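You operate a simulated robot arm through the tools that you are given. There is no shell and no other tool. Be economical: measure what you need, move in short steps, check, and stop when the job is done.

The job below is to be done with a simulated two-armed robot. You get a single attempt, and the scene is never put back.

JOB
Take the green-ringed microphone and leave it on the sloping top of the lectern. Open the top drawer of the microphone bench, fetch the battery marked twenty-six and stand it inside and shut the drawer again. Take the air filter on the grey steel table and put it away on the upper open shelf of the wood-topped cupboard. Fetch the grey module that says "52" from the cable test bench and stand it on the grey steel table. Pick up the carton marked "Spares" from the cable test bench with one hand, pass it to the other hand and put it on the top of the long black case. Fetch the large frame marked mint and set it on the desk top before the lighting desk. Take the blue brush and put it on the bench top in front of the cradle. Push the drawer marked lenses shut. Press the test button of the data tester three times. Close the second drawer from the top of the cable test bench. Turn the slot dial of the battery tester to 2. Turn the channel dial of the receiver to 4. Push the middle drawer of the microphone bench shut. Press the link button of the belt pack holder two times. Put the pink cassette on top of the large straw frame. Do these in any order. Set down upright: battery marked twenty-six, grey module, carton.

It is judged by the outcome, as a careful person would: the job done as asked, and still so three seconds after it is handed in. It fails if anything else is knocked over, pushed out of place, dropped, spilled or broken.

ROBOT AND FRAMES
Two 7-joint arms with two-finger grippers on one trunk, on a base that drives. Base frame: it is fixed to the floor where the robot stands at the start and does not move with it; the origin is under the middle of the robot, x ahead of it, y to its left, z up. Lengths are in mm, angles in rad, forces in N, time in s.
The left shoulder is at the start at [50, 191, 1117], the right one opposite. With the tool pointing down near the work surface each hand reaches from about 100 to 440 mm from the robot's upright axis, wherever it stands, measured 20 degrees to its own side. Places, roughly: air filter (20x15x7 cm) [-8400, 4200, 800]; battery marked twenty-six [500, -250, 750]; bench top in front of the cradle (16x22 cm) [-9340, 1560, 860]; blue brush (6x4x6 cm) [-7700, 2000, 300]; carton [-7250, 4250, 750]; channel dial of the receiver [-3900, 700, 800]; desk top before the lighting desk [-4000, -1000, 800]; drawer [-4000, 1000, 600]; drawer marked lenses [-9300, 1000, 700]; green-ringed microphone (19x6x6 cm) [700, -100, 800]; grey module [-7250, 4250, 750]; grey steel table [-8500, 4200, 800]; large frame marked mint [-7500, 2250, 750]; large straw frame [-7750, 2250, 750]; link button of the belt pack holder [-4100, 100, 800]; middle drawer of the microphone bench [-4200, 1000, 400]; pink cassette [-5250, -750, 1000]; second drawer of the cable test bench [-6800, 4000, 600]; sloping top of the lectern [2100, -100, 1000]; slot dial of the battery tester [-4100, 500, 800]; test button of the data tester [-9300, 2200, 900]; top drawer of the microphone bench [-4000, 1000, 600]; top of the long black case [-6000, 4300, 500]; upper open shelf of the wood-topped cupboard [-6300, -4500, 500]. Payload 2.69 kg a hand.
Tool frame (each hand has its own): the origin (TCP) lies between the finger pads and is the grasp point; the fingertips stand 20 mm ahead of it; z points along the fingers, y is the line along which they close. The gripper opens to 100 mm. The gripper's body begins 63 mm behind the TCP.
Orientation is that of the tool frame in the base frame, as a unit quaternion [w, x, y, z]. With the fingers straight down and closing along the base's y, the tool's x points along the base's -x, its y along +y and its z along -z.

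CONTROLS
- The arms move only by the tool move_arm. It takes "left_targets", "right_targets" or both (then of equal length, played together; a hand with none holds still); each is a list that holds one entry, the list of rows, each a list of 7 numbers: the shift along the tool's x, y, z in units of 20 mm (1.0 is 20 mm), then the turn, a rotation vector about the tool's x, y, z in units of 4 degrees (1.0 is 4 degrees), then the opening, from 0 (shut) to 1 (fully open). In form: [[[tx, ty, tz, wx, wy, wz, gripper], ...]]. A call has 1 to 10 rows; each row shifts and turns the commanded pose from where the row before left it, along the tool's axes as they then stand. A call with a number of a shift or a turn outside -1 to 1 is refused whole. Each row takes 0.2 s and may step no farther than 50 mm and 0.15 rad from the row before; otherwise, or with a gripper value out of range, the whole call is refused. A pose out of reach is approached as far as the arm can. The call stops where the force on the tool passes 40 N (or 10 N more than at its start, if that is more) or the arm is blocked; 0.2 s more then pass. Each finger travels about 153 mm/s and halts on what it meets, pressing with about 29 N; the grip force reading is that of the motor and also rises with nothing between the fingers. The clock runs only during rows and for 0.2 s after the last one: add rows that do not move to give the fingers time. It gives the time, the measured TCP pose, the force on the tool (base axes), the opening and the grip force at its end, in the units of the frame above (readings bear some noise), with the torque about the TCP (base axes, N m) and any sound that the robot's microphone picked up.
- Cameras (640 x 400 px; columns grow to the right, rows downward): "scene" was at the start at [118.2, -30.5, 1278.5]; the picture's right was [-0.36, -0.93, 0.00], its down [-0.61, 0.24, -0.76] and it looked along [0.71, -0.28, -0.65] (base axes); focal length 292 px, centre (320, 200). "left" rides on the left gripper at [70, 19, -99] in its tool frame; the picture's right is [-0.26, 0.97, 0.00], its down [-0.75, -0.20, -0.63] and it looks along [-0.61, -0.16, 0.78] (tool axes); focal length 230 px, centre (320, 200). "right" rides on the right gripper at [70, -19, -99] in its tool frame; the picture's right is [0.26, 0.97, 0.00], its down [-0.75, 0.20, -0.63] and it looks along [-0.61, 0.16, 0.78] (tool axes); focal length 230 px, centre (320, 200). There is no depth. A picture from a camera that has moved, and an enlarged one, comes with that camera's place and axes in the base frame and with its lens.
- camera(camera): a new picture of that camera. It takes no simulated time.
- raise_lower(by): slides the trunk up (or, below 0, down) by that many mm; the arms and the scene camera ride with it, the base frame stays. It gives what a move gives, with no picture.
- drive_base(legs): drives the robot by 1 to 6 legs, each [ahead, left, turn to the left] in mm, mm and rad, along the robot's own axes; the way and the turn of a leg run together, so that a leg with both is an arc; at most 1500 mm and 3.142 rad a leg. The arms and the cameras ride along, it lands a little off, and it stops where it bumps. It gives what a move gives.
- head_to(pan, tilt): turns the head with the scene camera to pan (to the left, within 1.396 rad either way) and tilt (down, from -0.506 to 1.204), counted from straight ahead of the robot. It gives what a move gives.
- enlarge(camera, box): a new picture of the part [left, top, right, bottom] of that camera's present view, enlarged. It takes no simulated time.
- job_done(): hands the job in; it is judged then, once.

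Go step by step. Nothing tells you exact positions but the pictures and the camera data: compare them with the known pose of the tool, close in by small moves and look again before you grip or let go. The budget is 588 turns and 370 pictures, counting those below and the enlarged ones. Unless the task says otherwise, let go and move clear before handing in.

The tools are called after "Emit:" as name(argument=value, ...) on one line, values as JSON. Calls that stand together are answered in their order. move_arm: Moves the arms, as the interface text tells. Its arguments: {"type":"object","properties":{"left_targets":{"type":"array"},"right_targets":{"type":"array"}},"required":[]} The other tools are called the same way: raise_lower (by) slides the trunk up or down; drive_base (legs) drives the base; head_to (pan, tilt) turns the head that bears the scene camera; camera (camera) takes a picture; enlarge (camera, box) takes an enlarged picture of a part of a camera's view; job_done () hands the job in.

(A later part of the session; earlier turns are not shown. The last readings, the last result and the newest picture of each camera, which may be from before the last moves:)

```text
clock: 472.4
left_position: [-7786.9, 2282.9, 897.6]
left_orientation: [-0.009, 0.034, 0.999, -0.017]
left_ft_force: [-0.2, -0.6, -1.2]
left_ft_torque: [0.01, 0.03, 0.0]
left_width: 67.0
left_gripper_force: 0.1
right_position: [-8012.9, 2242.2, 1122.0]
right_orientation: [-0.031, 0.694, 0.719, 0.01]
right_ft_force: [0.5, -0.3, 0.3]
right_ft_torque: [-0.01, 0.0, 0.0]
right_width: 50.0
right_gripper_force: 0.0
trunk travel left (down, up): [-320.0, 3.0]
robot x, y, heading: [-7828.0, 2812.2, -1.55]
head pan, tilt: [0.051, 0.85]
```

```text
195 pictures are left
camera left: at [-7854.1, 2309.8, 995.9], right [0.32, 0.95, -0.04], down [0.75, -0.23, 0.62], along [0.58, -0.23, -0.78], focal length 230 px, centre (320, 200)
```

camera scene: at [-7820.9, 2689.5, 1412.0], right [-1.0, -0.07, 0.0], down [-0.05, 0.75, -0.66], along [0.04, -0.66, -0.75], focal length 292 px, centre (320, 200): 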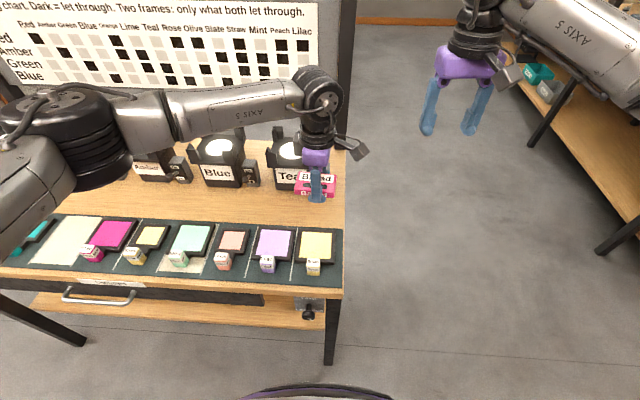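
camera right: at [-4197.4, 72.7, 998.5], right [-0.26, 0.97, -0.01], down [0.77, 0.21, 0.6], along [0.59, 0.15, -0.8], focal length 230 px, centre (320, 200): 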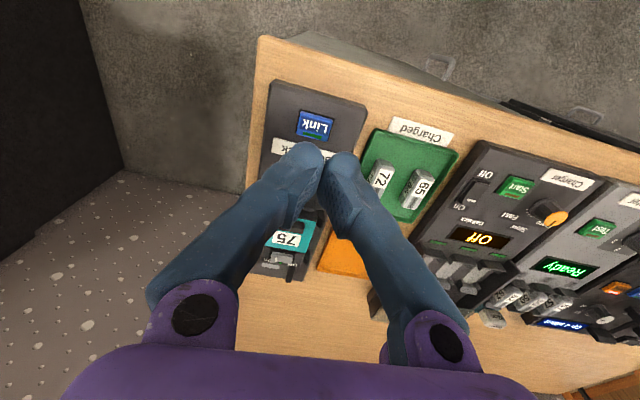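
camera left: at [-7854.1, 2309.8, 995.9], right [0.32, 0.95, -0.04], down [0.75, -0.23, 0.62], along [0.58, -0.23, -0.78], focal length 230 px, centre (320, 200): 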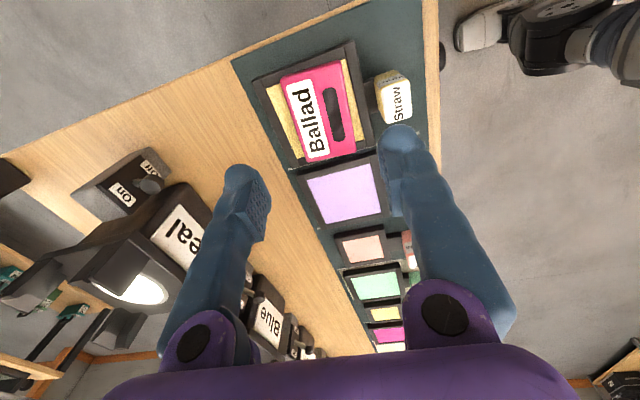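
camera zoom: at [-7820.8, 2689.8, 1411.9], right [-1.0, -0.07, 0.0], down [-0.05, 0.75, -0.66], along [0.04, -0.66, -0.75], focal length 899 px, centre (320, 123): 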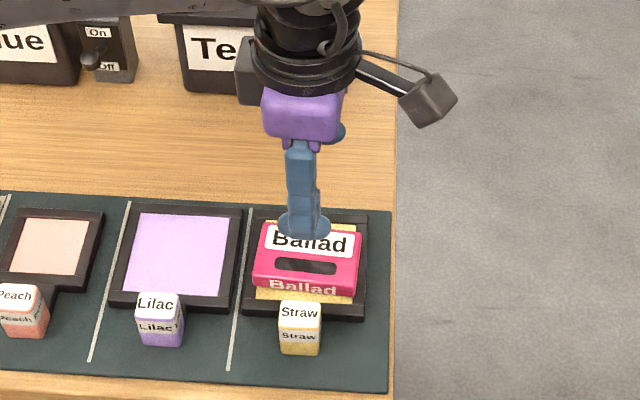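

The cassette rests on the large straw frame. Next the blue brush: raise the left hand and drive round to the bench's -x end.

Emit:
move_arm(left_targets=[[[0, 0, -1, 0, 0, 0, 0.5], [0, 0.3, -1, 0, 0, 1, 0.5], [0, 0.5, -1, 0, 0, 1, 0.5], [0, 0.5, -1, 0, 0, 1, 0.5], [0, 0.5, -1, 0, 0, 1, 0.5], [0, 0.5, -1, 0, 0, 1, 0.5], [0, 0.5, -1, 0, 0, 1, 0.5], [0, 0.5, -1, 0, 0, 1, 0.5], [0, 0.5, -1, 0, 0, 1, 0.5], [0, 0.5, -1, 0, 0, 1, 0.5]]])

Emit:
drive_base(legs=[[0, -560, 0], [800, 0, 0], [0, 0, 1.55]])

Emit:
head_to(pan=0.0, tilt=0.7)

Emit:
camera(camera="scene")

```text
clock: 474.6
left_position: [-7755.9, 2369.0, 1092.8]
left_orientation: [-0.003, 0.342, 0.94, -0.019]
left_ft_force: [0.5, -0.3, -0.9]
left_ft_torque: [-0.03, 0.0, 0.04]
left_width: 50.1
left_gripper_force: 0.0
right_position: [-8012.6, 2241.5, 1122.1]
right_orientation: [-0.03, 0.694, 0.72, 0.01]
right_ft_force: [0.2, 0.3, 0.2]
right_ft_torque: [-0.01, -0.02, 0.0]
right_width: 50.2
right_gripper_force: 0.0
trunk travel left (down, up): [-320.0, 3.0]
robot x, y, heading: [-7829.9, 2810.8, -1.552]
head pan, tilt: [0.051, 0.85]
```

```text
clock: 485.4
left_position: [-8162.3, 1605.7, 1089.8]
left_orientation: [0.001, 0.171, 0.985, -0.015]
left_ft_force: [0.2, 0.4, -0.9]
left_ft_torque: [0.02, -0.02, 0.01]
left_width: 50.2
left_gripper_force: 0.1
right_position: [-8343.5, 1391.2, 1121.7]
right_orientation: [-0.028, 0.544, 0.838, 0.005]
right_ft_force: [0.1, -0.5, -0.1]
right_ft_torque: [0.01, 0.01, -0.01]
right_width: 49.8
right_gripper_force: 0.1
trunk travel left (down, up): [-320.0, 3.0]
robot x, y, heading: [-8378.2, 1983.1, -1.175]
head pan, tilt: [0.051, 0.85]
stopped in leg 3: the robot was blocked; the commanded pose is now the measured one
```

```text
clock: 486.1
left_position: [-8161.1, 1604.5, 1088.7]
left_orientation: [0.003, 0.17, 0.985, -0.015]
left_ft_force: [0.2, 0.1, 0.3]
left_ft_torque: [-0.03, 0.06, 0.03]
left_width: 50.0
left_gripper_force: 0.0
right_position: [-8343.0, 1389.9, 1121.6]
right_orientation: [-0.029, 0.545, 0.838, 0.007]
right_ft_force: [0.9, -0.5, -0.4]
right_ft_torque: [0.01, 0.01, 0.01]
right_width: 50.2
right_gripper_force: 0.0
trunk travel left (down, up): [-320.0, 3.0]
robot x, y, heading: [-8377.2, 1987.3, -1.175]
head pan, tilt: [0.0, 0.7]
```

```text
194 pictures are left
camera scene: at [-8334.0, 1867.9, 1424.1], right [-0.92, -0.38, -0.01], down [-0.24, 0.6, -0.76], along [0.3, -0.7, -0.64], focal length 292 px, centre (320, 200)
```

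scene: 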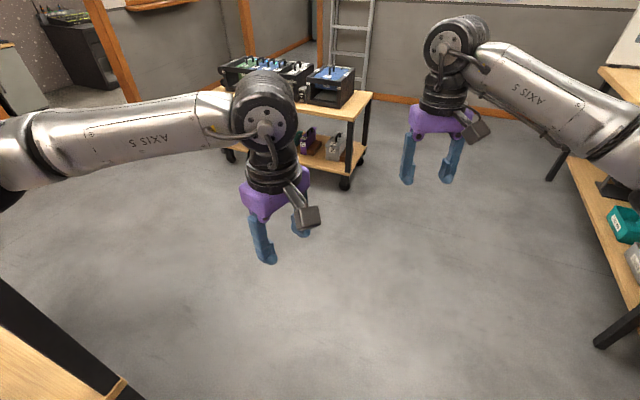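

The left elbow met the hood's post. Rotate back, move further away in -x, and turn again.

Emit:
drive_base(legs=[[0, 0, -0.37], [0, -140, 0], [0, 0, 1.54]])

Emit:
camera(camera="scene")

```text
clock: 492.9
left_position: [-8080.3, 2031.5, 1089.3]
left_orientation: [0.009, -0.399, 0.917, -0.013]
left_ft_force: [0.6, -0.9, -0.4]
left_ft_torque: [0.02, 0.02, -0.02]
left_width: 50.1
left_gripper_force: 0.1
right_position: [-7958.4, 1780.2, 1122.5]
right_orientation: [-0.028, -0.003, 1.0, -0.014]
right_ft_force: [0.4, -0.6, 0.5]
right_ft_torque: [0.04, -0.02, 0.04]
right_width: 49.9
right_gripper_force: 0.1
trunk travel left (down, up): [-320.0, 3.0]
robot x, y, heading: [-8513.7, 1982.6, -0.02]
head pan, tilt: [0.0, 0.7]
```

```text
193 pictures are left
camera scene: at [-8392.1, 1980.9, 1424.2], right [-0.02, -1.0, 0.0], down [-0.64, 0.01, -0.76], along [0.76, -0.01, -0.64], focal length 292 px, centre (320, 200)
```

scene: 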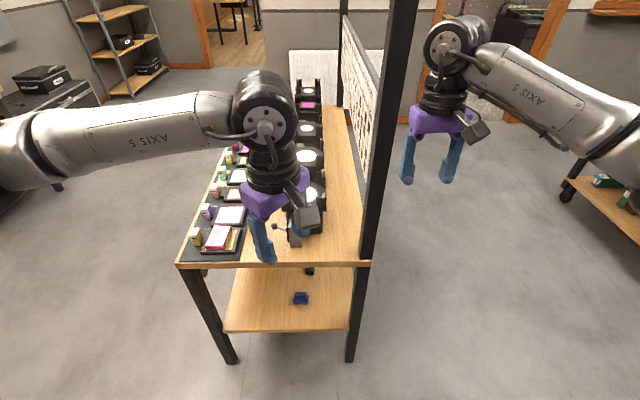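

Emit:
enlarge(camera="scene", box=[220, 250, 380, 370])

```text
3.33 times, centred on (300, 310) of scene
camera zoom: at [-8392.1, 1980.9, 1424.2], right [-0.02, -1.0, 0.0], down [-0.64, 0.01, -0.76], along [0.76, -0.01, -0.64], focal length 973 px, centre (387, -167)
```

zoom: 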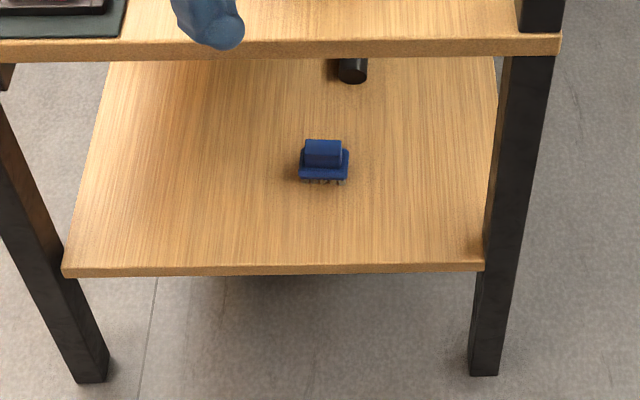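

The brush is at about (-7706, 2053, 300) on the lower shelf. I tuck the right arm aside, straighten the left wrist and pitch it 50° for reaching under the top.

Emit:
move_arm(left_targets=[[[0, 0, 0, 0, 0, 1, 0.5], [0, 0, 0, 0, 0, 1, 0.5], [0, 0, 0, 0, 0, 1, 0.5], [0, 0, 0, 0, 0, 1, 0.5], [0, 0, 0, 0, 0, 1, 0.5], [0, 0, 0, 0, 0, 1, 0.5], [0, 0, 0, 0, 0, 1, 0.5], [0, 0, 0, 0, 0, 1, 0.5], [0, 0, 0, 0, 0, 1, 0.5], [0, 0, 0, 0, 0, 1, 0.5]]], right_targets=[[[1, -1, 0, 0, 0, 0, 0.5], [1, -1, 0, 0, 0, 0, 0.5], [1, -1, 0, 0, 0, 0, 0.5], [1, -1, 0, 0, 0, 0, 0.5], [1, -1, 0, 0, 0, 0, 0.5], [1, -1, 0, 0, 0, 0, 0.5], [1, -1, 0, 0, 0, 0, 0.5], [1, -1, 0, 0, 0, 0, 0.5], [1, -1, 0, 0, 0, 0, 0.5], [1, -1, 0, 0, 0, 0, 0.5]]])

Emit:
move_arm(left_targets=[[[0, 0, 0, 0, 0, 1, 0.8], [0, 0, 0, 0, 0, 0.75, 0.9], [0, 0, 0, 0, -1, 0, 0.9], [0, 0, 0, 0, -1, 0, 0.9], [0, 0, 0, 0, -1, 0, 0.9], [0, 0, 0, 0, -1, 0, 0.9], [0, 0, 0, 0, -1, 0, 0.9], [0, 0, 0, 0, -1, 0, 0.9], [0, 0, 0, 0, -1, 0, 0.9], [0, 0, 0, 0, -1, 0, 0.9]]], right_targets=[[[0.5, 0, 0, 0, 0, 0, 0.5], [0.5, 0, 0, 0, 0, 0, 0.5], [0, 0, 0, 0, 0, 0, 0.5], [0, 0, 0, 0, 0, 0, 0.5], [0, 0, 0, 0, 0, 0, 0.5], [0, 0, 0, 0, 0, 0, 0.5], [0, 0, 0, 0, 0, 0, 0.5], [0, 0, 0, 0, 0, 0, 0.5], [0, 0, 0, 0, 0, 0, 0.5], [0, 0, 0, 0, 0, 0, 0.5]]])

Emit:
move_arm(left_targets=[[[0, 0, 0, 0, -1, 0, 0.9], [0, 0, 0, 0, -1, 0, 0.9], [0, 0, 0, 0, -1, 0, 0.9], [0, 0, 0, 0, -1, 0, 0.9]]])

Emit:
raise_lower(by=-320)

Emit:
camera(camera="scene")

```text
clock: 495.1
left_position: [-8083.7, 2032.6, 1089.5]
left_orientation: [0.014, -0.059, 0.998, -0.01]
left_ft_force: [-0.6, 0.1, -0.1]
left_ft_torque: [0.0, 0.04, -0.02]
left_width: 50.2
left_gripper_force: 0.1
right_position: [-8157.1, 1577.3, 1138.1]
right_orientation: [-0.027, -0.004, 1.0, -0.014]
right_ft_force: [0.1, 0.4, -0.1]
right_ft_torque: [0.06, 0.0, 0.02]
right_width: 50.2
right_gripper_force: 0.0
trunk travel left (down, up): [-320.0, 3.0]
robot x, y, heading: [-8517.7, 1980.4, -0.015]
head pan, tilt: [0.0, 0.7]
```

```text
clock: 497.3
left_position: [-8083.3, 2031.7, 1089.6]
left_orientation: [0.289, -0.003, 0.957, -0.008]
left_ft_force: [0.9, -1.0, -0.2]
left_ft_torque: [-0.04, -0.01, 0.02]
left_width: 90.2
left_gripper_force: 0.0
right_position: [-8175.6, 1578.6, 1140.7]
right_orientation: [-0.028, -0.004, 1.0, -0.013]
right_ft_force: [0.2, 0.3, 0.0]
right_ft_torque: [0.01, -0.01, -0.02]
right_width: 50.0
right_gripper_force: 0.1
trunk travel left (down, up): [-320.0, 3.0]
robot x, y, heading: [-8517.1, 1982.4, -0.02]
head pan, tilt: [0.0, 0.7]
```

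```text
clock: 498.3
left_position: [-8081.9, 2031.2, 1090.3]
left_orientation: [0.42, -0.003, 0.907, -0.008]
left_ft_force: [-0.2, 0.6, -0.4]
left_ft_torque: [0.0, 0.01, 0.0]
left_width: 90.1
left_gripper_force: 0.0
right_position: [-8176.3, 1579.5, 1140.5]
right_orientation: [-0.027, -0.004, 1.0, -0.013]
right_ft_force: [0.2, -0.5, 0.0]
right_ft_torque: [-0.02, -0.01, -0.01]
right_width: 50.1
right_gripper_force: 0.1
trunk travel left (down, up): [-320.0, 3.0]
robot x, y, heading: [-8516.3, 1983.0, -0.014]
head pan, tilt: [0.0, 0.7]
```

```text
clock: 501.4
left_position: [-8082.2, 2031.5, 769.5]
left_orientation: [0.42, -0.004, 0.908, -0.008]
left_ft_force: [-0.3, -0.8, 0.5]
left_ft_torque: [-0.02, 0.0, -0.02]
left_width: 89.9
left_gripper_force: 0.0
right_position: [-8175.9, 1577.8, 821.0]
right_orientation: [-0.028, -0.004, 1.0, -0.013]
right_ft_force: [0.2, -0.3, -0.6]
right_ft_torque: [0.0, -0.03, -0.04]
right_width: 50.0
right_gripper_force: 0.0
trunk travel left (down, up): [0.0, 323.0]
robot x, y, heading: [-8516.6, 1978.1, -0.018]
head pan, tilt: [0.0, 0.7]
```

```text
191 pictures are left
camera scene: at [-8392.1, 1980.8, 1104.2], right [-0.02, -1.0, 0.0], down [-0.64, 0.01, -0.77], along [0.76, -0.01, -0.64], focal length 292 px, centre (320, 200)
```

scene: 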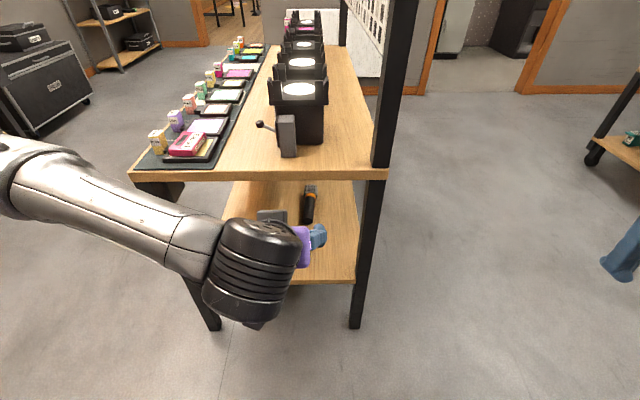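

Emit:
move_arm(left_targets=[[[0.97, 0.1, 0.82, 0, 0, 0, 0.9], [0.97, 0.1, 0.82, 0, 0, 0, 0.9], [0.97, 0.1, 0.82, 0, 0, 0, 0.9], [0.97, 0.1, 0.82, 0, 0, 0, 0.9], [0.97, 0.1, 0.82, 0, 0, 0, 0.9], [0.97, 0.1, 0.82, 0, 0, 0, 0.9], [0.97, 0.1, 0.82, 0, 0, 0, 0.9], [0.97, 0.1, 0.82, 0, 0, 0, 0.9], [0.97, 0.1, 0.82, 0, 0, 0, 0.9], [0.97, 0.1, 0.82, 0, 0, 0, 0.9]]])

Emit:
move_arm(left_targets=[[[0.97, 0, 0.82, 0, 0, 0, 0.9], [0.97, 0, 0.82, 0, 0, 0, 0.9], [0.97, 0, 0.82, 0, 0, 0, 0.9], [0.97, 0, 0.82, 0, 0, 0, 0.9]]])

Emit:
camera(camera="left")

Emit:
camera(camera="scene")

```text
clock: 503.6
left_position: [-8083.8, 2047.4, 513.6]
left_orientation: [0.419, -0.004, 0.908, -0.008]
left_ft_force: [0.2, 0.9, 0.0]
left_ft_torque: [0.0, -0.03, -0.03]
left_width: 89.9
left_gripper_force: 0.1
right_position: [-8176.7, 1577.6, 821.3]
right_orientation: [-0.028, -0.003, 1.0, -0.014]
right_ft_force: [0.2, -0.1, 0.8]
right_ft_torque: [-0.02, -0.03, -0.03]
right_width: 50.0
right_gripper_force: 0.2
trunk travel left (down, up): [0.0, 323.0]
robot x, y, heading: [-8514.5, 1982.7, -0.016]
head pan, tilt: [0.0, 0.7]
```

```text
clock: 504.6
left_position: [-8079.1, 2025.0, 427.2]
left_orientation: [0.418, -0.006, 0.909, -0.004]
left_ft_force: [0.6, 0.1, -0.5]
left_ft_torque: [0.0, 0.01, 0.0]
left_width: 90.4
left_gripper_force: 0.1
left hand out of reach, approached as far as the arm can: row 3, 4
right_position: [-8176.4, 1578.5, 820.8]
right_orientation: [-0.028, -0.004, 1.0, -0.012]
right_ft_force: [0.0, 1.0, 0.7]
right_ft_torque: [0.01, 0.04, 0.03]
right_width: 49.9
right_gripper_force: 0.1
trunk travel left (down, up): [0.0, 323.0]
robot x, y, heading: [-8514.8, 1984.7, -0.019]
head pan, tilt: [0.0, 0.7]
```

```text
190 pictures are left
camera left: at [-8199.6, 2043.7, 437.9], right [0.16, 0.97, 0.18], down [0.01, -0.19, 0.98], along [0.99, -0.16, -0.04], focal length 230 px, centre (320, 200)
```

left: 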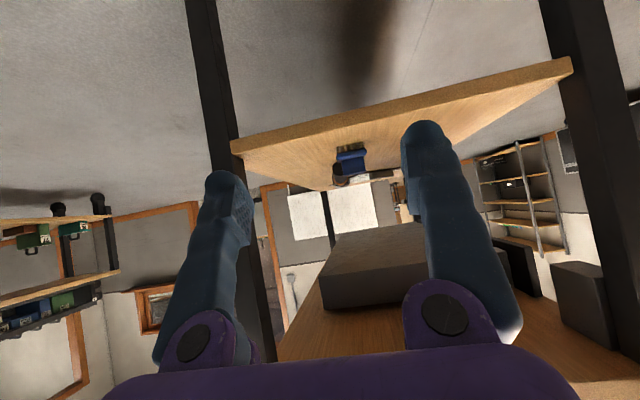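

```text
189 pictures are left
camera scene: at [-8392.1, 1980.7, 1104.2], right [-0.02, -1.0, 0.0], down [-0.64, 0.01, -0.76], along [0.76, -0.01, -0.64], focal length 292 px, centre (320, 200)
```

scene: 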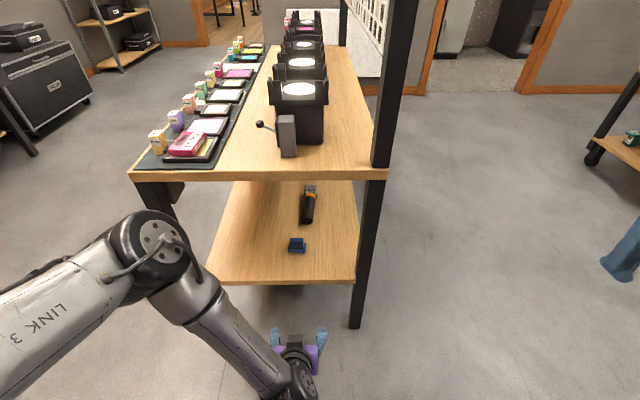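

The 50° pitch isn't reachable that low. I test a 30° pitch in free air at the same relative spot.

Emit:
move_arm(left_targets=[[[0, 0, 0, 0, 1, 0, 0.9], [0, 0, 0, 0, 1, 0, 0.9], [0, 0, 0, 0, 1, 0, 0.9], [0, 0.3, 0, 0, 1, 0, 0.9], [0, 0.3, 0, 0, 1, 0, 0.9], [0.3, 0.3, 1, 0, 0, 0, 0.9], [0.3, 0.3, 1, 0, 0, 0, 0.9], [0.3, 0.1, 1, 0, 0, 0, 0.9], [0.3, 0, 1, 0, 0, 0, 0.9], [0.3, 0, 1, 0, 0, 0, 0.9]]])

Emit:
camera(camera="scene")

```text
clock: 506.8
left_position: [-8054.5, 2048.6, 324.9]
left_orientation: [0.255, -0.001, 0.967, -0.008]
left_ft_force: [-0.1, -0.2, 0.6]
left_ft_torque: [0.02, -0.02, 0.03]
left_width: 89.8
left_gripper_force: 0.1
right_position: [-8176.5, 1578.6, 820.2]
right_orientation: [-0.028, -0.004, 1.0, -0.013]
right_ft_force: [0.8, 0.6, 0.3]
right_ft_torque: [-0.02, -0.01, 0.0]
right_width: 49.8
right_gripper_force: 0.0
trunk travel left (down, up): [0.0, 323.0]
robot x, y, heading: [-8517.4, 1982.6, -0.022]
head pan, tilt: [0.0, 0.7]
```

```text
188 pictures are left
camera scene: at [-8392.1, 1980.7, 1104.2], right [-0.02, -1.0, 0.0], down [-0.64, 0.01, -0.76], along [0.76, -0.01, -0.64], focal length 292 px, centre (320, 200)
```

scene: 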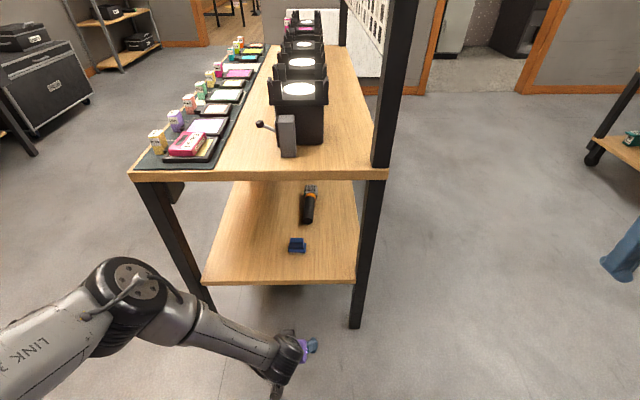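

Reachable, but the bent elbow would hit the table. Test a more extended pose (≈564 mm ahead), which straightens the arm.

Emit:
move_arm(left_targets=[[[-0.82, 0, 0.62, 0, 0, 0, 0.9], [-0.82, 0, 0.62, 0, 0, 0, 0.9], [-0.82, 0, 0.62, 0, 0, 0, 0.9], [-0.82, 0, 0.62, 0, 0, 0, 0.9], [-0.82, 0, 0.62, 0, 0, 0, 0.9]]])

Emit:
camera(camera="scene")

Emit:
camera(camera="left")

```text
clock: 508.0
left_position: [-7953.5, 2051.1, 310.2]
left_orientation: [0.255, -0.003, 0.967, -0.008]
left_ft_force: [0.1, 0.2, 0.2]
left_ft_torque: [0.0, -0.01, 0.01]
left_width: 90.2
left_gripper_force: 0.1
right_position: [-8175.6, 1578.2, 821.5]
right_orientation: [-0.028, -0.003, 1.0, -0.013]
right_ft_force: [-0.5, 0.3, 0.5]
right_ft_torque: [0.0, 0.02, 0.02]
right_width: 50.1
right_gripper_force: 0.1
trunk travel left (down, up): [0.0, 323.0]
robot x, y, heading: [-8517.7, 1982.3, -0.016]
head pan, tilt: [0.0, 0.7]
```

```text
187 pictures are left
camera scene: at [-8392.1, 1980.7, 1104.2], right [-0.02, -1.0, 0.0], down [-0.64, 0.01, -0.76], along [0.76, -0.01, -0.64], focal length 292 px, centre (320, 200)
```

scene: 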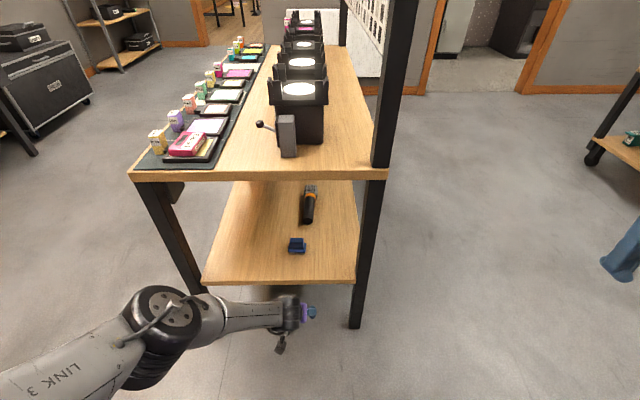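

```text
186 pictures are left
camera left: at [-8063.4, 2071.3, 361.7], right [0.22, 0.97, 0.11], down [0.34, -0.18, 0.92], along [0.91, -0.17, -0.37], focal length 230 px, centre (320, 200)
```

left: 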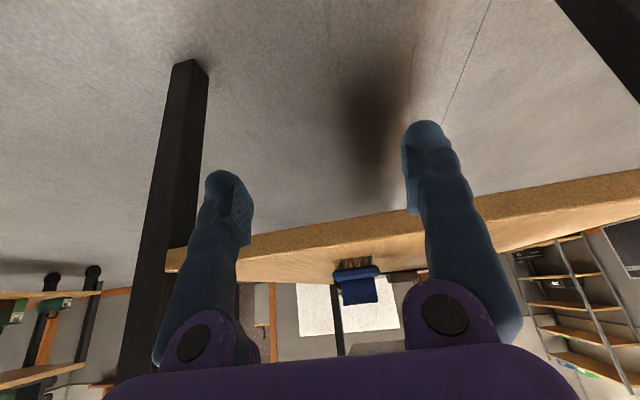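

Emit:
move_arm(left_targets=[[[-0.87, 0.82, 0.5, 0, 0, 0, 0.9], [-0.87, 0.82, 0.5, 0, 0, 0, 0.9], [-0.87, 0.82, 0.5, 0, 0, 0, 0.9]]])

Emit:
camera(camera="scene")

```text
clock: 508.8
left_position: [-7909.6, 2110.0, 311.8]
left_orientation: [0.256, -0.002, 0.967, -0.008]
left_ft_force: [-0.4, 0.3, 0.6]
left_ft_torque: [0.0, 0.01, 0.01]
left_width: 89.9
left_gripper_force: 0.0
left hand out of reach, approached as far as the arm can: row 2, 3
right_position: [-8177.5, 1577.8, 820.7]
right_orientation: [-0.027, -0.004, 1.0, -0.013]
right_ft_force: [0.3, -0.2, 0.2]
right_ft_torque: [0.01, 0.01, -0.02]
right_width: 49.9
right_gripper_force: 0.1
trunk travel left (down, up): [0.0, 323.0]
robot x, y, heading: [-8515.8, 1984.8, -0.016]
head pan, tilt: [0.0, 0.7]
```

```text
185 pictures are left
camera scene: at [-8392.2, 1980.4, 1104.2], right [-0.02, -1.0, 0.0], down [-0.64, 0.01, -0.77], along [0.76, -0.01, -0.64], focal length 292 px, centre (320, 200)
```

scene: 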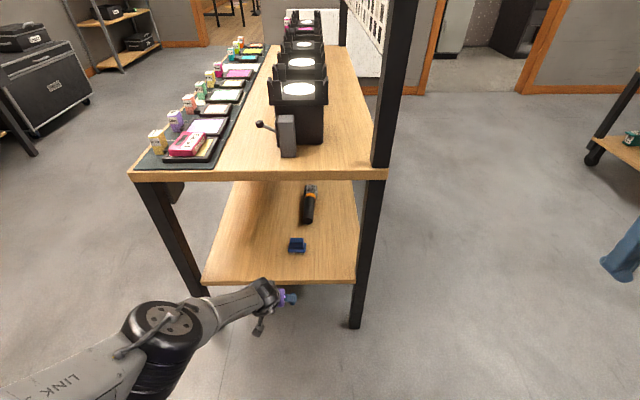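

Brush refined: (-7737, 2046), shelf top z≈328. At full extension the elbow stays clear of the table end. Raise the hand to z≈358 and drive in partway.

Emit:
move_arm(left_targets=[[[-0.5, 0, -0.9, 0, 0, 0, 0.9], [-0.5, 0, -0.9, 0, 0, 0, 0.9], [-0.2, 0, -0.3, 0, 0, 0, 0.9]]])

Emit:
drive_base(legs=[[90, -62, 0.016]])

Emit:
camera(camera="left")

Emit:
camera(camera="scene")

```text
clock: 509.6
left_position: [-7910.3, 2112.1, 360.6]
left_orientation: [0.256, -0.002, 0.967, -0.008]
left_ft_force: [0.2, 0.8, -0.8]
left_ft_torque: [0.0, -0.01, -0.02]
left_width: 90.1
left_gripper_force: 0.1
right_position: [-8176.8, 1577.6, 820.5]
right_orientation: [-0.028, -0.003, 1.0, -0.013]
right_ft_force: [0.6, -0.9, 0.1]
right_ft_torque: [0.01, -0.04, -0.02]
right_width: 49.7
right_gripper_force: 0.1
trunk travel left (down, up): [0.0, 323.0]
robot x, y, heading: [-8512.7, 1982.1, -0.014]
head pan, tilt: [0.0, 0.7]
```

```text
clock: 510.9
left_position: [-7824.1, 2059.9, 359.8]
left_orientation: [0.255, -0.011, 0.967, -0.006]
left_ft_force: [0.0, 0.6, 0.5]
left_ft_torque: [0.02, 0.01, -0.02]
left_width: 90.1
left_gripper_force: 0.1
right_position: [-8080.3, 1520.7, 820.0]
right_orientation: [-0.027, -0.012, 0.999, -0.013]
right_ft_force: [-0.2, 0.2, -0.1]
right_ft_torque: [0.01, 0.02, -0.02]
right_width: 49.9
right_gripper_force: 0.1
trunk travel left (down, up): [0.0, 323.0]
robot x, y, heading: [-8426.0, 1918.5, 0.003]
head pan, tilt: [0.0, 0.7]
```

```text
184 pictures are left
camera left: at [-7934.0, 2078.3, 410.9], right [0.21, 0.97, 0.11], down [0.35, -0.18, 0.92], along [0.92, -0.15, -0.37], focal length 230 px, centre (320, 200)
```

left: 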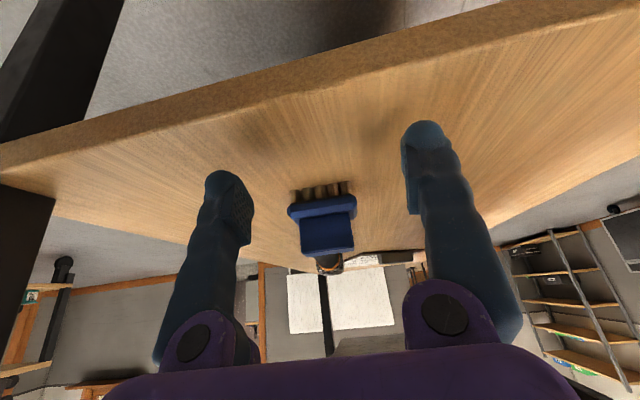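

```text
183 pictures are left
camera scene: at [-8302.5, 1919.8, 1104.2], right [0.0, -1.0, 0.0], down [-0.64, 0.0, -0.76], along [0.76, 0.0, -0.64], focal length 292 px, centre (320, 200)
```

scene: 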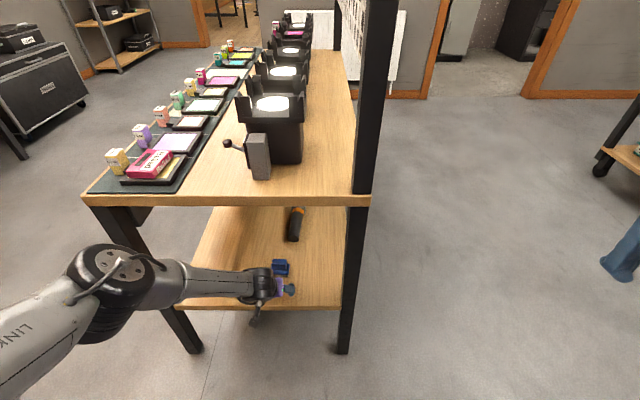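

Brush is centred between the fingers. Advance 82 mm and close.

Emit:
drive_base(legs=[[82, -8, 0]])

Emit:
camera(camera="left")

Emit:
camera(camera="scene")

```text
clock: 511.9
left_position: [-7743.1, 2050.2, 361.3]
left_orientation: [0.256, -0.01, 0.967, -0.006]
left_ft_force: [0.7, 0.5, -0.4]
left_ft_torque: [0.02, 0.02, 0.0]
left_width: 90.0
left_gripper_force: 0.0
right_position: [-8001.1, 1513.0, 820.0]
right_orientation: [-0.028, -0.011, 0.999, -0.013]
right_ft_force: [-0.6, -0.8, 0.0]
right_ft_torque: [0.02, 0.01, -0.02]
right_width: 49.9
right_gripper_force: 0.2
trunk travel left (down, up): [0.0, 323.0]
robot x, y, heading: [-8346.4, 1913.2, -0.002]
head pan, tilt: [0.0, 0.7]
```

```text
182 pictures are left
camera left: at [-7853.5, 2069.4, 410.8], right [0.21, 0.97, 0.11], down [0.34, -0.18, 0.92], along [0.92, -0.15, -0.37], focal length 230 px, centre (320, 200)
```

left: 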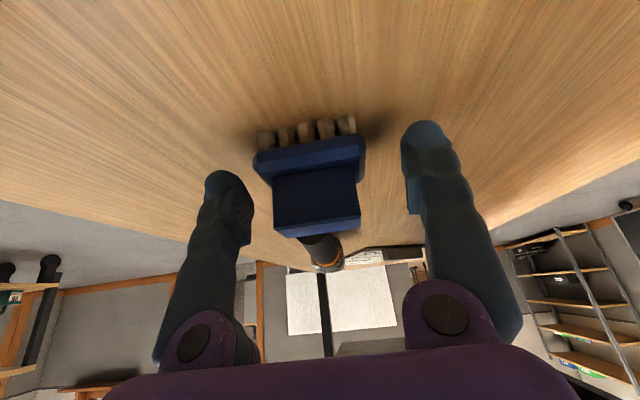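

```text
181 pictures are left
camera scene: at [-8222.4, 1911.7, 1104.2], right [0.0, -1.0, 0.0], down [-0.64, 0.0, -0.76], along [0.76, 0.0, -0.64], focal length 292 px, centre (320, 200)
```

scene: 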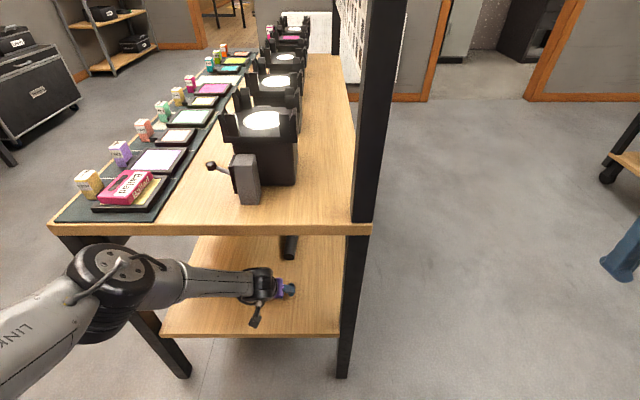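

Emit:
move_arm(left_targets=[[[-0.3, 0, 0.2, 0, 0, 0, 0.9], [0, 0, 0, 0, 0, 0, 0.3], [0, 0, 0, 0, 0, 0, 0.3], [0, 0, 0, 0, 0, 0, 0.3]]])

Emit:
camera(camera="left")

```text
clock: 512.9
left_position: [-7737.8, 2049.9, 361.0]
left_orientation: [0.255, -0.01, 0.967, -0.006]
left_ft_force: [-0.4, -1.3, 1.1]
left_ft_torque: [-0.08, -0.03, -0.01]
left_width: 59.1
left_gripper_force: 29.1
right_position: [-8001.2, 1513.0, 821.0]
right_orientation: [-0.028, -0.011, 0.999, -0.014]
right_ft_force: [-0.3, 0.4, 0.1]
right_ft_torque: [0.01, 0.0, 0.03]
right_width: 50.1
right_gripper_force: 0.1
trunk travel left (down, up): [0.0, 323.0]
robot x, y, heading: [-8349.9, 1912.0, -0.004]
head pan, tilt: [0.0, 0.7]
```

```text
180 pictures are left
camera left: at [-7847.1, 2069.4, 410.5], right [0.21, 0.97, 0.11], down [0.34, -0.18, 0.92], along [0.92, -0.15, -0.37], focal length 230 px, centre (320, 200)
```

left: 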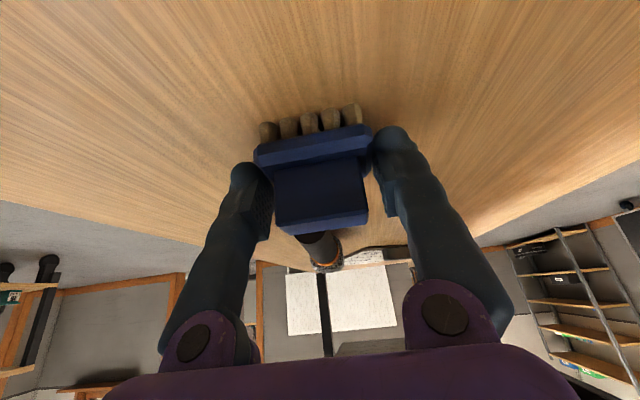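

Gripped (59 mm). Lift slightly and back out.

Emit:
move_arm(left_targets=[[[-0.4, 0, -0.7, 0, 0, 0, 0.3], [-0.4, 0, -0.7, 0, 0, 0, 0.3]]])

Emit:
drive_base(legs=[[-330, 0, 0]])

Emit:
camera(camera="left")

```text
clock: 513.5
left_position: [-7736.5, 2051.4, 392.0]
left_orientation: [0.255, -0.01, 0.967, -0.006]
left_ft_force: [-0.5, 0.2, -0.3]
left_ft_torque: [-0.02, -0.02, -0.02]
left_width: 59.5
left_gripper_force: 28.7
right_position: [-8000.1, 1512.3, 821.0]
right_orientation: [-0.027, -0.011, 0.999, -0.014]
right_ft_force: [0.1, 0.4, 0.6]
right_ft_torque: [0.0, -0.01, -0.02]
right_width: 49.9
right_gripper_force: 0.0
trunk travel left (down, up): [0.0, 323.0]
robot x, y, heading: [-8345.7, 1910.7, 0.001]
head pan, tilt: [0.0, 0.7]
```

```text
clock: 515.7
left_position: [-8064.3, 2053.5, 392.9]
left_orientation: [0.256, -0.012, 0.967, -0.005]
left_ft_force: [0.6, 0.6, -0.7]
left_ft_torque: [-0.02, -0.05, 0.01]
left_width: 59.1
left_gripper_force: 29.9
right_position: [-8326.0, 1514.1, 820.4]
right_orientation: [-0.027, -0.014, 0.999, -0.014]
right_ft_force: [-0.6, -0.7, 0.0]
right_ft_torque: [0.02, 0.01, -0.02]
right_width: 50.0
right_gripper_force: 0.0
trunk travel left (down, up): [0.0, 323.0]
robot x, y, heading: [-8673.2, 1908.8, 0.003]
head pan, tilt: [0.0, 0.7]
```

```text
179 pictures are left
camera left: at [-8174.8, 2071.9, 443.0], right [0.2, 0.97, 0.11], down [0.35, -0.18, 0.92], along [0.92, -0.15, -0.37], focal length 230 px, centre (320, 200)
```

left: 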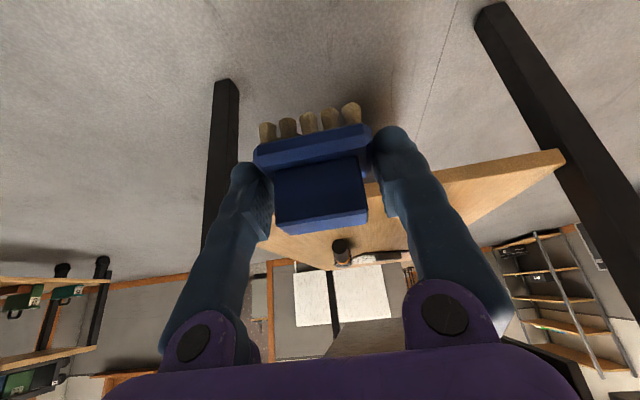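

Raise trunk, un-pitch and lift the brush, then turn to face the lantern bench.

Emit:
raise_lower(by=315)

Emit:
move_arm(left_targets=[[[0.5, 0, -0.9, 0, 1, 0, 0.3], [0.5, 0, -0.9, 0, 1, 0, 0.3], [0.5, 0, -0.9, 0, 1, 0, 0.3], [0.5, 0, -0.9, 0, 1, 0, 0.3], [0.5, 0, -0.9, 0, 1, 0, 0.3], [0.5, 0, -0.9, 0, 1, 0, 0.3], [0.5, 0, -0.9, 0, 1, 0, 0.3], [0.5, 0, -1, 0, 0.4, 0, 0.3], [0.5, 0, -1, 0, 0, 0, 0.3], [0.5, 0, -1, 0, 0, 0, 0.3]]])

Emit:
move_arm(left_targets=[[[0.5, 0, -1, 0, 0, 0, 0.3], [0.5, 0, -1, 0, 0, 0, 0.3], [0.5, 0, -1, 0, 0, 0, 0.3], [0.5, 0, -1, 0, 0, 0, 0.3], [0.5, 0, -1, 0, 0, 0, 0.3], [0.5, 0, -1, 0, 0, 0, 0.3], [0.5, 0, -1, 0, 0, 0, 0.3], [0.5, 0, -1, 0, 0, 0, 0.3], [0, 0, -1, 0, 0, 0, 0.3], [0, 0, -1, 0, 0, 0, 0.3]]])

Emit:
drive_base(legs=[[230, 0, 0], [0, 0, 1.57], [0, 0, 1.56]])

Emit:
head_to(pan=0.0, tilt=0.5)

Emit:
camera(camera="scene")

```text
clock: 518.8
left_position: [-8064.2, 2053.4, 707.5]
left_orientation: [0.255, -0.013, 0.967, -0.005]
left_ft_force: [0.5, 0.0, -1.3]
left_ft_torque: [0.01, -0.03, 0.04]
left_width: 59.2
left_gripper_force: 28.7
right_position: [-8325.9, 1513.2, 1135.5]
right_orientation: [-0.028, -0.014, 0.999, -0.013]
right_ft_force: [0.5, 0.8, -0.4]
right_ft_torque: [0.0, -0.02, 0.0]
right_width: 50.0
right_gripper_force: 0.1
trunk travel left (down, up): [-315.0, 8.0]
robot x, y, heading: [-8672.3, 1909.4, 0.004]
head pan, tilt: [0.0, 0.7]
```

```text
clock: 521.0
left_position: [-8199.1, 2052.6, 865.5]
left_orientation: [0.0, -0.012, 1.0, -0.009]
left_ft_force: [-0.5, -0.2, -0.8]
left_ft_torque: [0.01, -0.02, 0.01]
left_width: 58.8
left_gripper_force: 29.3
right_position: [-8325.9, 1512.5, 1135.7]
right_orientation: [-0.028, -0.014, 0.999, -0.013]
right_ft_force: [-0.5, -0.1, -0.4]
right_ft_torque: [0.04, -0.03, 0.02]
right_width: 49.9
right_gripper_force: 0.1
trunk travel left (down, up): [-315.0, 8.0]
robot x, y, heading: [-8672.3, 1910.2, 0.006]
head pan, tilt: [0.0, 0.7]
```

```text
clock: 523.2
left_position: [-8280.4, 2054.9, 1065.2]
left_orientation: [0.001, -0.011, 1.0, -0.009]
left_ft_force: [0.3, 0.0, -0.7]
left_ft_torque: [0.01, -0.03, 0.0]
left_width: 58.9
left_gripper_force: 29.0
right_position: [-8325.9, 1513.8, 1135.1]
right_orientation: [-0.028, -0.015, 0.999, -0.013]
right_ft_force: [-0.5, -0.5, -0.2]
right_ft_torque: [0.01, 0.01, 0.0]
right_width: 49.6
right_gripper_force: 0.0
trunk travel left (down, up): [-315.0, 8.0]
robot x, y, heading: [-8672.7, 1908.4, 0.006]
head pan, tilt: [0.0, 0.7]
```

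```text
clock: 527.9
left_position: [-8479.9, 2319.1, 1068.0]
left_orientation: [0.019, -0.577, 0.816, -0.013]
left_ft_force: [0.7, 0.8, -1.1]
left_ft_torque: [-0.06, -0.01, -0.01]
left_width: 58.9
left_gripper_force: 29.1
right_position: [-7978.5, 2074.1, 1150.4]
right_orientation: [-0.003, -0.559, 0.828, -0.046]
right_ft_force: [0.2, -0.1, -0.6]
right_ft_torque: [-0.03, 0.01, -0.01]
right_width: 50.0
right_gripper_force: 0.1
trunk travel left (down, up): [-315.0, 8.0]
robot x, y, heading: [-8458.7, 1909.7, 1.214]
head pan, tilt: [0.0, 0.7]
stopped in leg 2: the robot was blocked; the commanded pose is now the measured one
```

```text
clock: 528.6
left_position: [-8480.2, 2316.0, 1069.0]
left_orientation: [0.021, -0.579, 0.815, -0.011]
left_ft_force: [-0.1, -1.9, -0.7]
left_ft_torque: [0.04, 0.02, 0.0]
left_width: 58.6
left_gripper_force: 28.5
right_position: [-7981.8, 2074.0, 1153.0]
right_orientation: [0.0, -0.563, 0.825, -0.043]
right_ft_force: [0.3, -0.3, -0.2]
right_ft_torque: [0.03, -0.02, 0.03]
right_width: 50.0
right_gripper_force: 0.0
trunk travel left (down, up): [-315.0, 8.0]
robot x, y, heading: [-8460.3, 1906.1, 1.219]
head pan, tilt: [0.0, 0.499]
```

```text
178 pictures are left
camera scene: at [-8451.2, 2015.5, 1438.7], right [0.94, -0.34, 0.03], down [-0.14, -0.44, -0.89], along [0.32, 0.83, -0.46], focal length 292 px, centre (320, 200)
```

scene: 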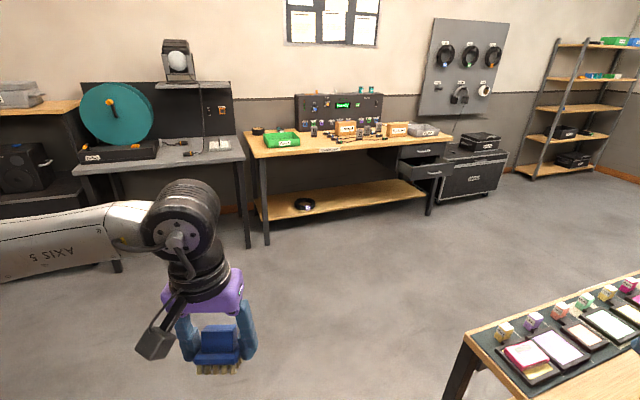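

The right elbow brushed the hood post. Back off and continue the turn with more clearance.

Emit:
drive_base(legs=[[0, 0, -0.1], [-65, 150, 0], [0, 0, 1.0], [0, 0, 1.02]])

Emit:
camera(camera="scene")

```text
clock: 536.2
left_position: [-9016.1, 1773.1, 1064.4]
left_orientation: [-0.008, 1.0, 0.006, 0.001]
left_ft_force: [-0.1, 0.8, -1.2]
left_ft_torque: [-0.02, 0.01, 0.02]
left_width: 58.7
left_gripper_force: 29.4
right_position: [-8962.0, 2325.2, 1135.3]
right_orientation: [-0.022, 0.999, -0.008, 0.035]
right_ft_force: [1.1, 0.7, -0.2]
right_ft_torque: [0.02, 0.02, 0.02]
right_width: 49.9
right_gripper_force: 0.1
trunk travel left (down, up): [-315.0, 8.0]
robot x, y, heading: [-8620.7, 1911.0, 3.139]
head pan, tilt: [0.0, 0.499]
```

```text
177 pictures are left
camera scene: at [-8752.5, 1913.4, 1436.9], right [0.0, 1.0, 0.0], down [0.48, 0.0, -0.88], along [-0.88, 0.0, -0.48], focal length 292 px, centre (320, 200)
```

scene: 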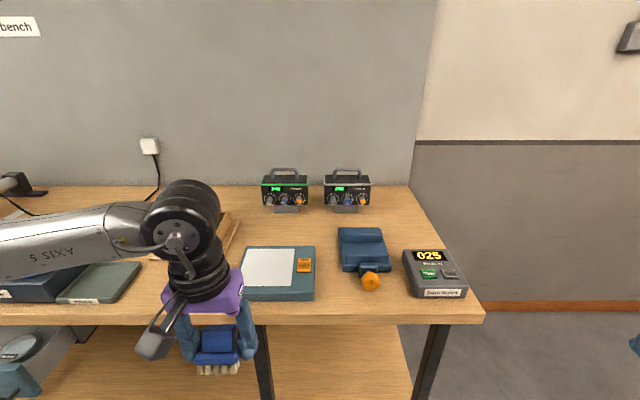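

Emit:
enlarge(camera="scene", box=[380, 230, 500, 310])

Emit:
enlarge(camera="scene", box=[220, 140, 400, 310])

Emit:
head_to(pan=0.5, tilt=0.5)

Emit:
camera(camera="scene")

```text
5.00 times, centred on (440, 270) of scene
camera zoom: at [-8752.5, 1913.4, 1436.9], right [0.0, 1.0, 0.0], down [0.48, 0.0, -0.88], along [-0.88, 0.0, -0.48], focal length 1460 px, centre (-280, -150)
```

zoom: 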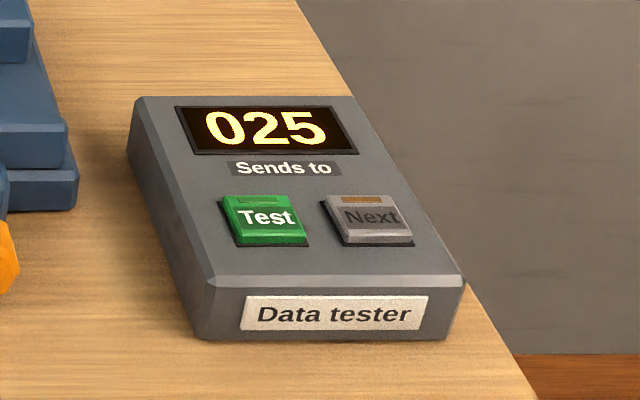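

```text
2.35 times, centred on (310, 225) of scene
camera zoom: at [-8752.5, 1913.4, 1436.9], right [0.0, 1.0, 0.0], down [0.48, 0.0, -0.88], along [-0.88, 0.0, -0.48], focal length 687 px, centre (344, 141)
```

zoom: 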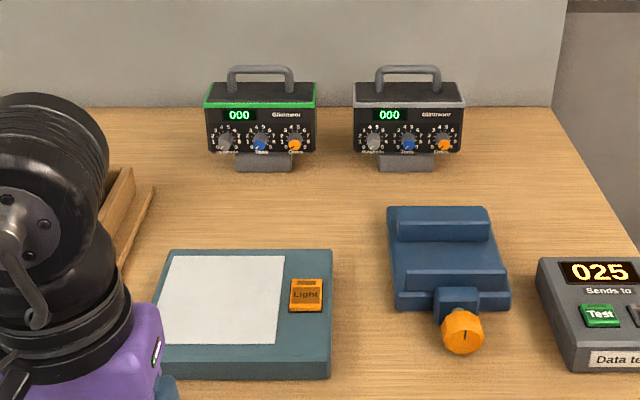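

```text
clock: 537.1
left_position: [-9016.9, 1772.2, 1063.8]
left_orientation: [-0.009, 1.0, 0.006, 0.001]
left_ft_force: [0.3, -0.4, -1.5]
left_ft_torque: [0.03, 0.02, 0.03]
left_width: 58.9
left_gripper_force: 29.4
right_position: [-8962.6, 2323.3, 1134.7]
right_orientation: [-0.021, 0.999, -0.008, 0.036]
right_ft_force: [0.6, -0.4, -0.2]
right_ft_torque: [-0.02, -0.02, 0.0]
right_width: 49.9
right_gripper_force: 0.1
trunk travel left (down, up): [-315.0, 8.0]
robot x, y, heading: [-8620.5, 1912.5, 3.136]
head pan, tilt: [0.499, 0.499]
```

```text
174 pictures are left
camera scene: at [-8741.6, 1870.0, 1436.9], right [-0.48, 0.88, 0.0], down [0.42, 0.23, -0.88], along [-0.77, -0.42, -0.48], focal length 292 px, centre (320, 200)
```

scene: 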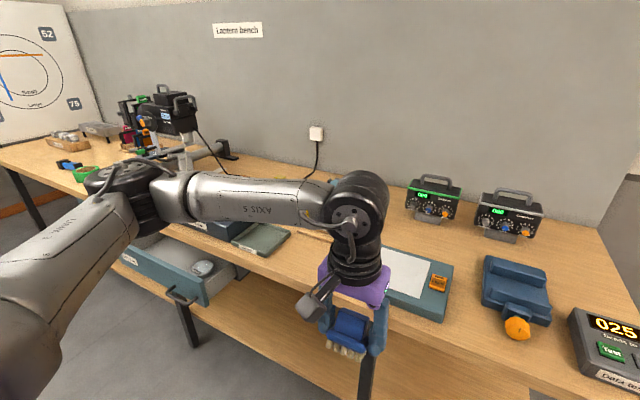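

The lenses drawer stands open to the left; the data tester is at the right end, its Test button at about (-9330, 2201, 900). Drive closer and bring the right hand over it.

Emit:
drive_base(legs=[[215, 0, 0]])

Emit:
move_arm(right_targets=[[[-0.75, 0.62, 0.5, 0, 0, 0, 0.3], [-0.75, 0.62, 0.5, 0, 0, 0, 0], [-0.75, 0.62, 0.5, 0, 0, 0, 0], [-0.75, 0.62, 0.5, 0, 0, 0, 0], [-0.75, 0.62, 0.5, 0, 0, 0, 0], [-0.75, 0.62, 0.5, 0, 0, 0, 0], [-0.75, 0.62, 0.5, 0, 0, 0, 0], [-0.75, 0.62, 0.5, 0, 0, 0, 0], [-0.75, 0.62, 0.5, 0, 0, 0, 0], [-0.75, 0.62, 0.5, 0, 0, 0, 0]]])

Emit:
head_to(pan=-0.3, tilt=0.7)

Emit:
camera(camera="scene")

Emit:
camera(camera="right")

```text
clock: 538.8
left_position: [-9230.1, 1774.4, 1064.9]
left_orientation: [-0.008, 1.0, 0.005, 0.001]
left_ft_force: [-0.6, -0.1, -1.5]
left_ft_torque: [0.0, -0.01, 0.01]
left_width: 59.0
left_gripper_force: 29.3
right_position: [-9171.6, 2327.5, 1134.3]
right_orientation: [-0.021, 0.999, -0.011, 0.036]
right_ft_force: [0.0, 0.6, -1.0]
right_ft_torque: [0.01, 0.0, -0.02]
right_width: 49.9
right_gripper_force: 0.2
trunk travel left (down, up): [-315.0, 8.0]
robot x, y, heading: [-8835.0, 1913.9, 3.131]
head pan, tilt: [0.499, 0.499]
```

```text
clock: 541.0
left_position: [-9229.9, 1775.8, 1065.7]
left_orientation: [-0.009, 1.0, 0.004, 0.001]
left_ft_force: [-0.5, -0.5, -0.7]
left_ft_torque: [0.01, 0.0, 0.01]
left_width: 58.9
left_gripper_force: 29.2
right_position: [-9320.0, 2210.3, 1018.9]
right_orientation: [-0.021, 0.999, -0.011, 0.036]
right_ft_force: [0.0, 0.1, -0.1]
right_ft_torque: [0.0, 0.01, -0.01]
right_width: 0.0
right_gripper_force: 29.0
trunk travel left (down, up): [-315.0, 8.0]
robot x, y, heading: [-8834.9, 1914.2, 3.135]
head pan, tilt: [0.499, 0.499]
```

```text
clock: 542.1
left_position: [-9229.1, 1775.3, 1063.4]
left_orientation: [-0.008, 1.0, 0.005, 0.0]
left_ft_force: [-0.1, -0.4, -1.0]
left_ft_torque: [0.02, -0.02, -0.03]
left_width: 58.9
left_gripper_force: 29.0
right_position: [-9319.3, 2210.7, 1020.2]
right_orientation: [-0.021, 0.999, -0.012, 0.035]
right_ft_force: [-0.1, -0.3, 0.3]
right_ft_torque: [-0.01, 0.01, -0.01]
right_width: 0.0
right_gripper_force: 29.7
trunk travel left (down, up): [-315.0, 8.0]
robot x, y, heading: [-8833.0, 1915.2, 3.138]
head pan, tilt: [-0.3, 0.7]
```

```text
173 pictures are left
camera scene: at [-8955.4, 1939.9, 1419.2], right [0.3, 0.95, 0.0], down [0.61, -0.19, -0.77], along [-0.73, 0.23, -0.64], focal length 292 px, centre (320, 200)
```

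scene: 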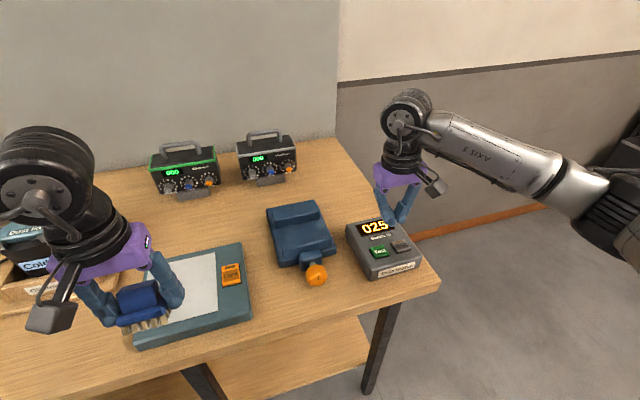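

```text
172 pictures are left
camera right: at [-9256.0, 2224.5, 1123.9], right [0.24, -0.97, -0.02], down [-0.8, -0.21, 0.57], along [-0.55, -0.12, -0.82], focal length 230 px, centre (320, 200)
```

right: 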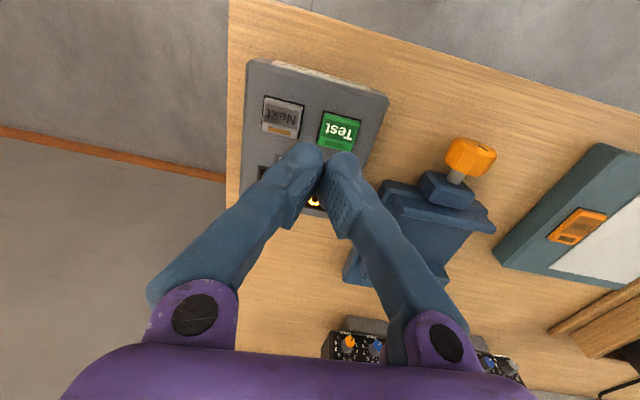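

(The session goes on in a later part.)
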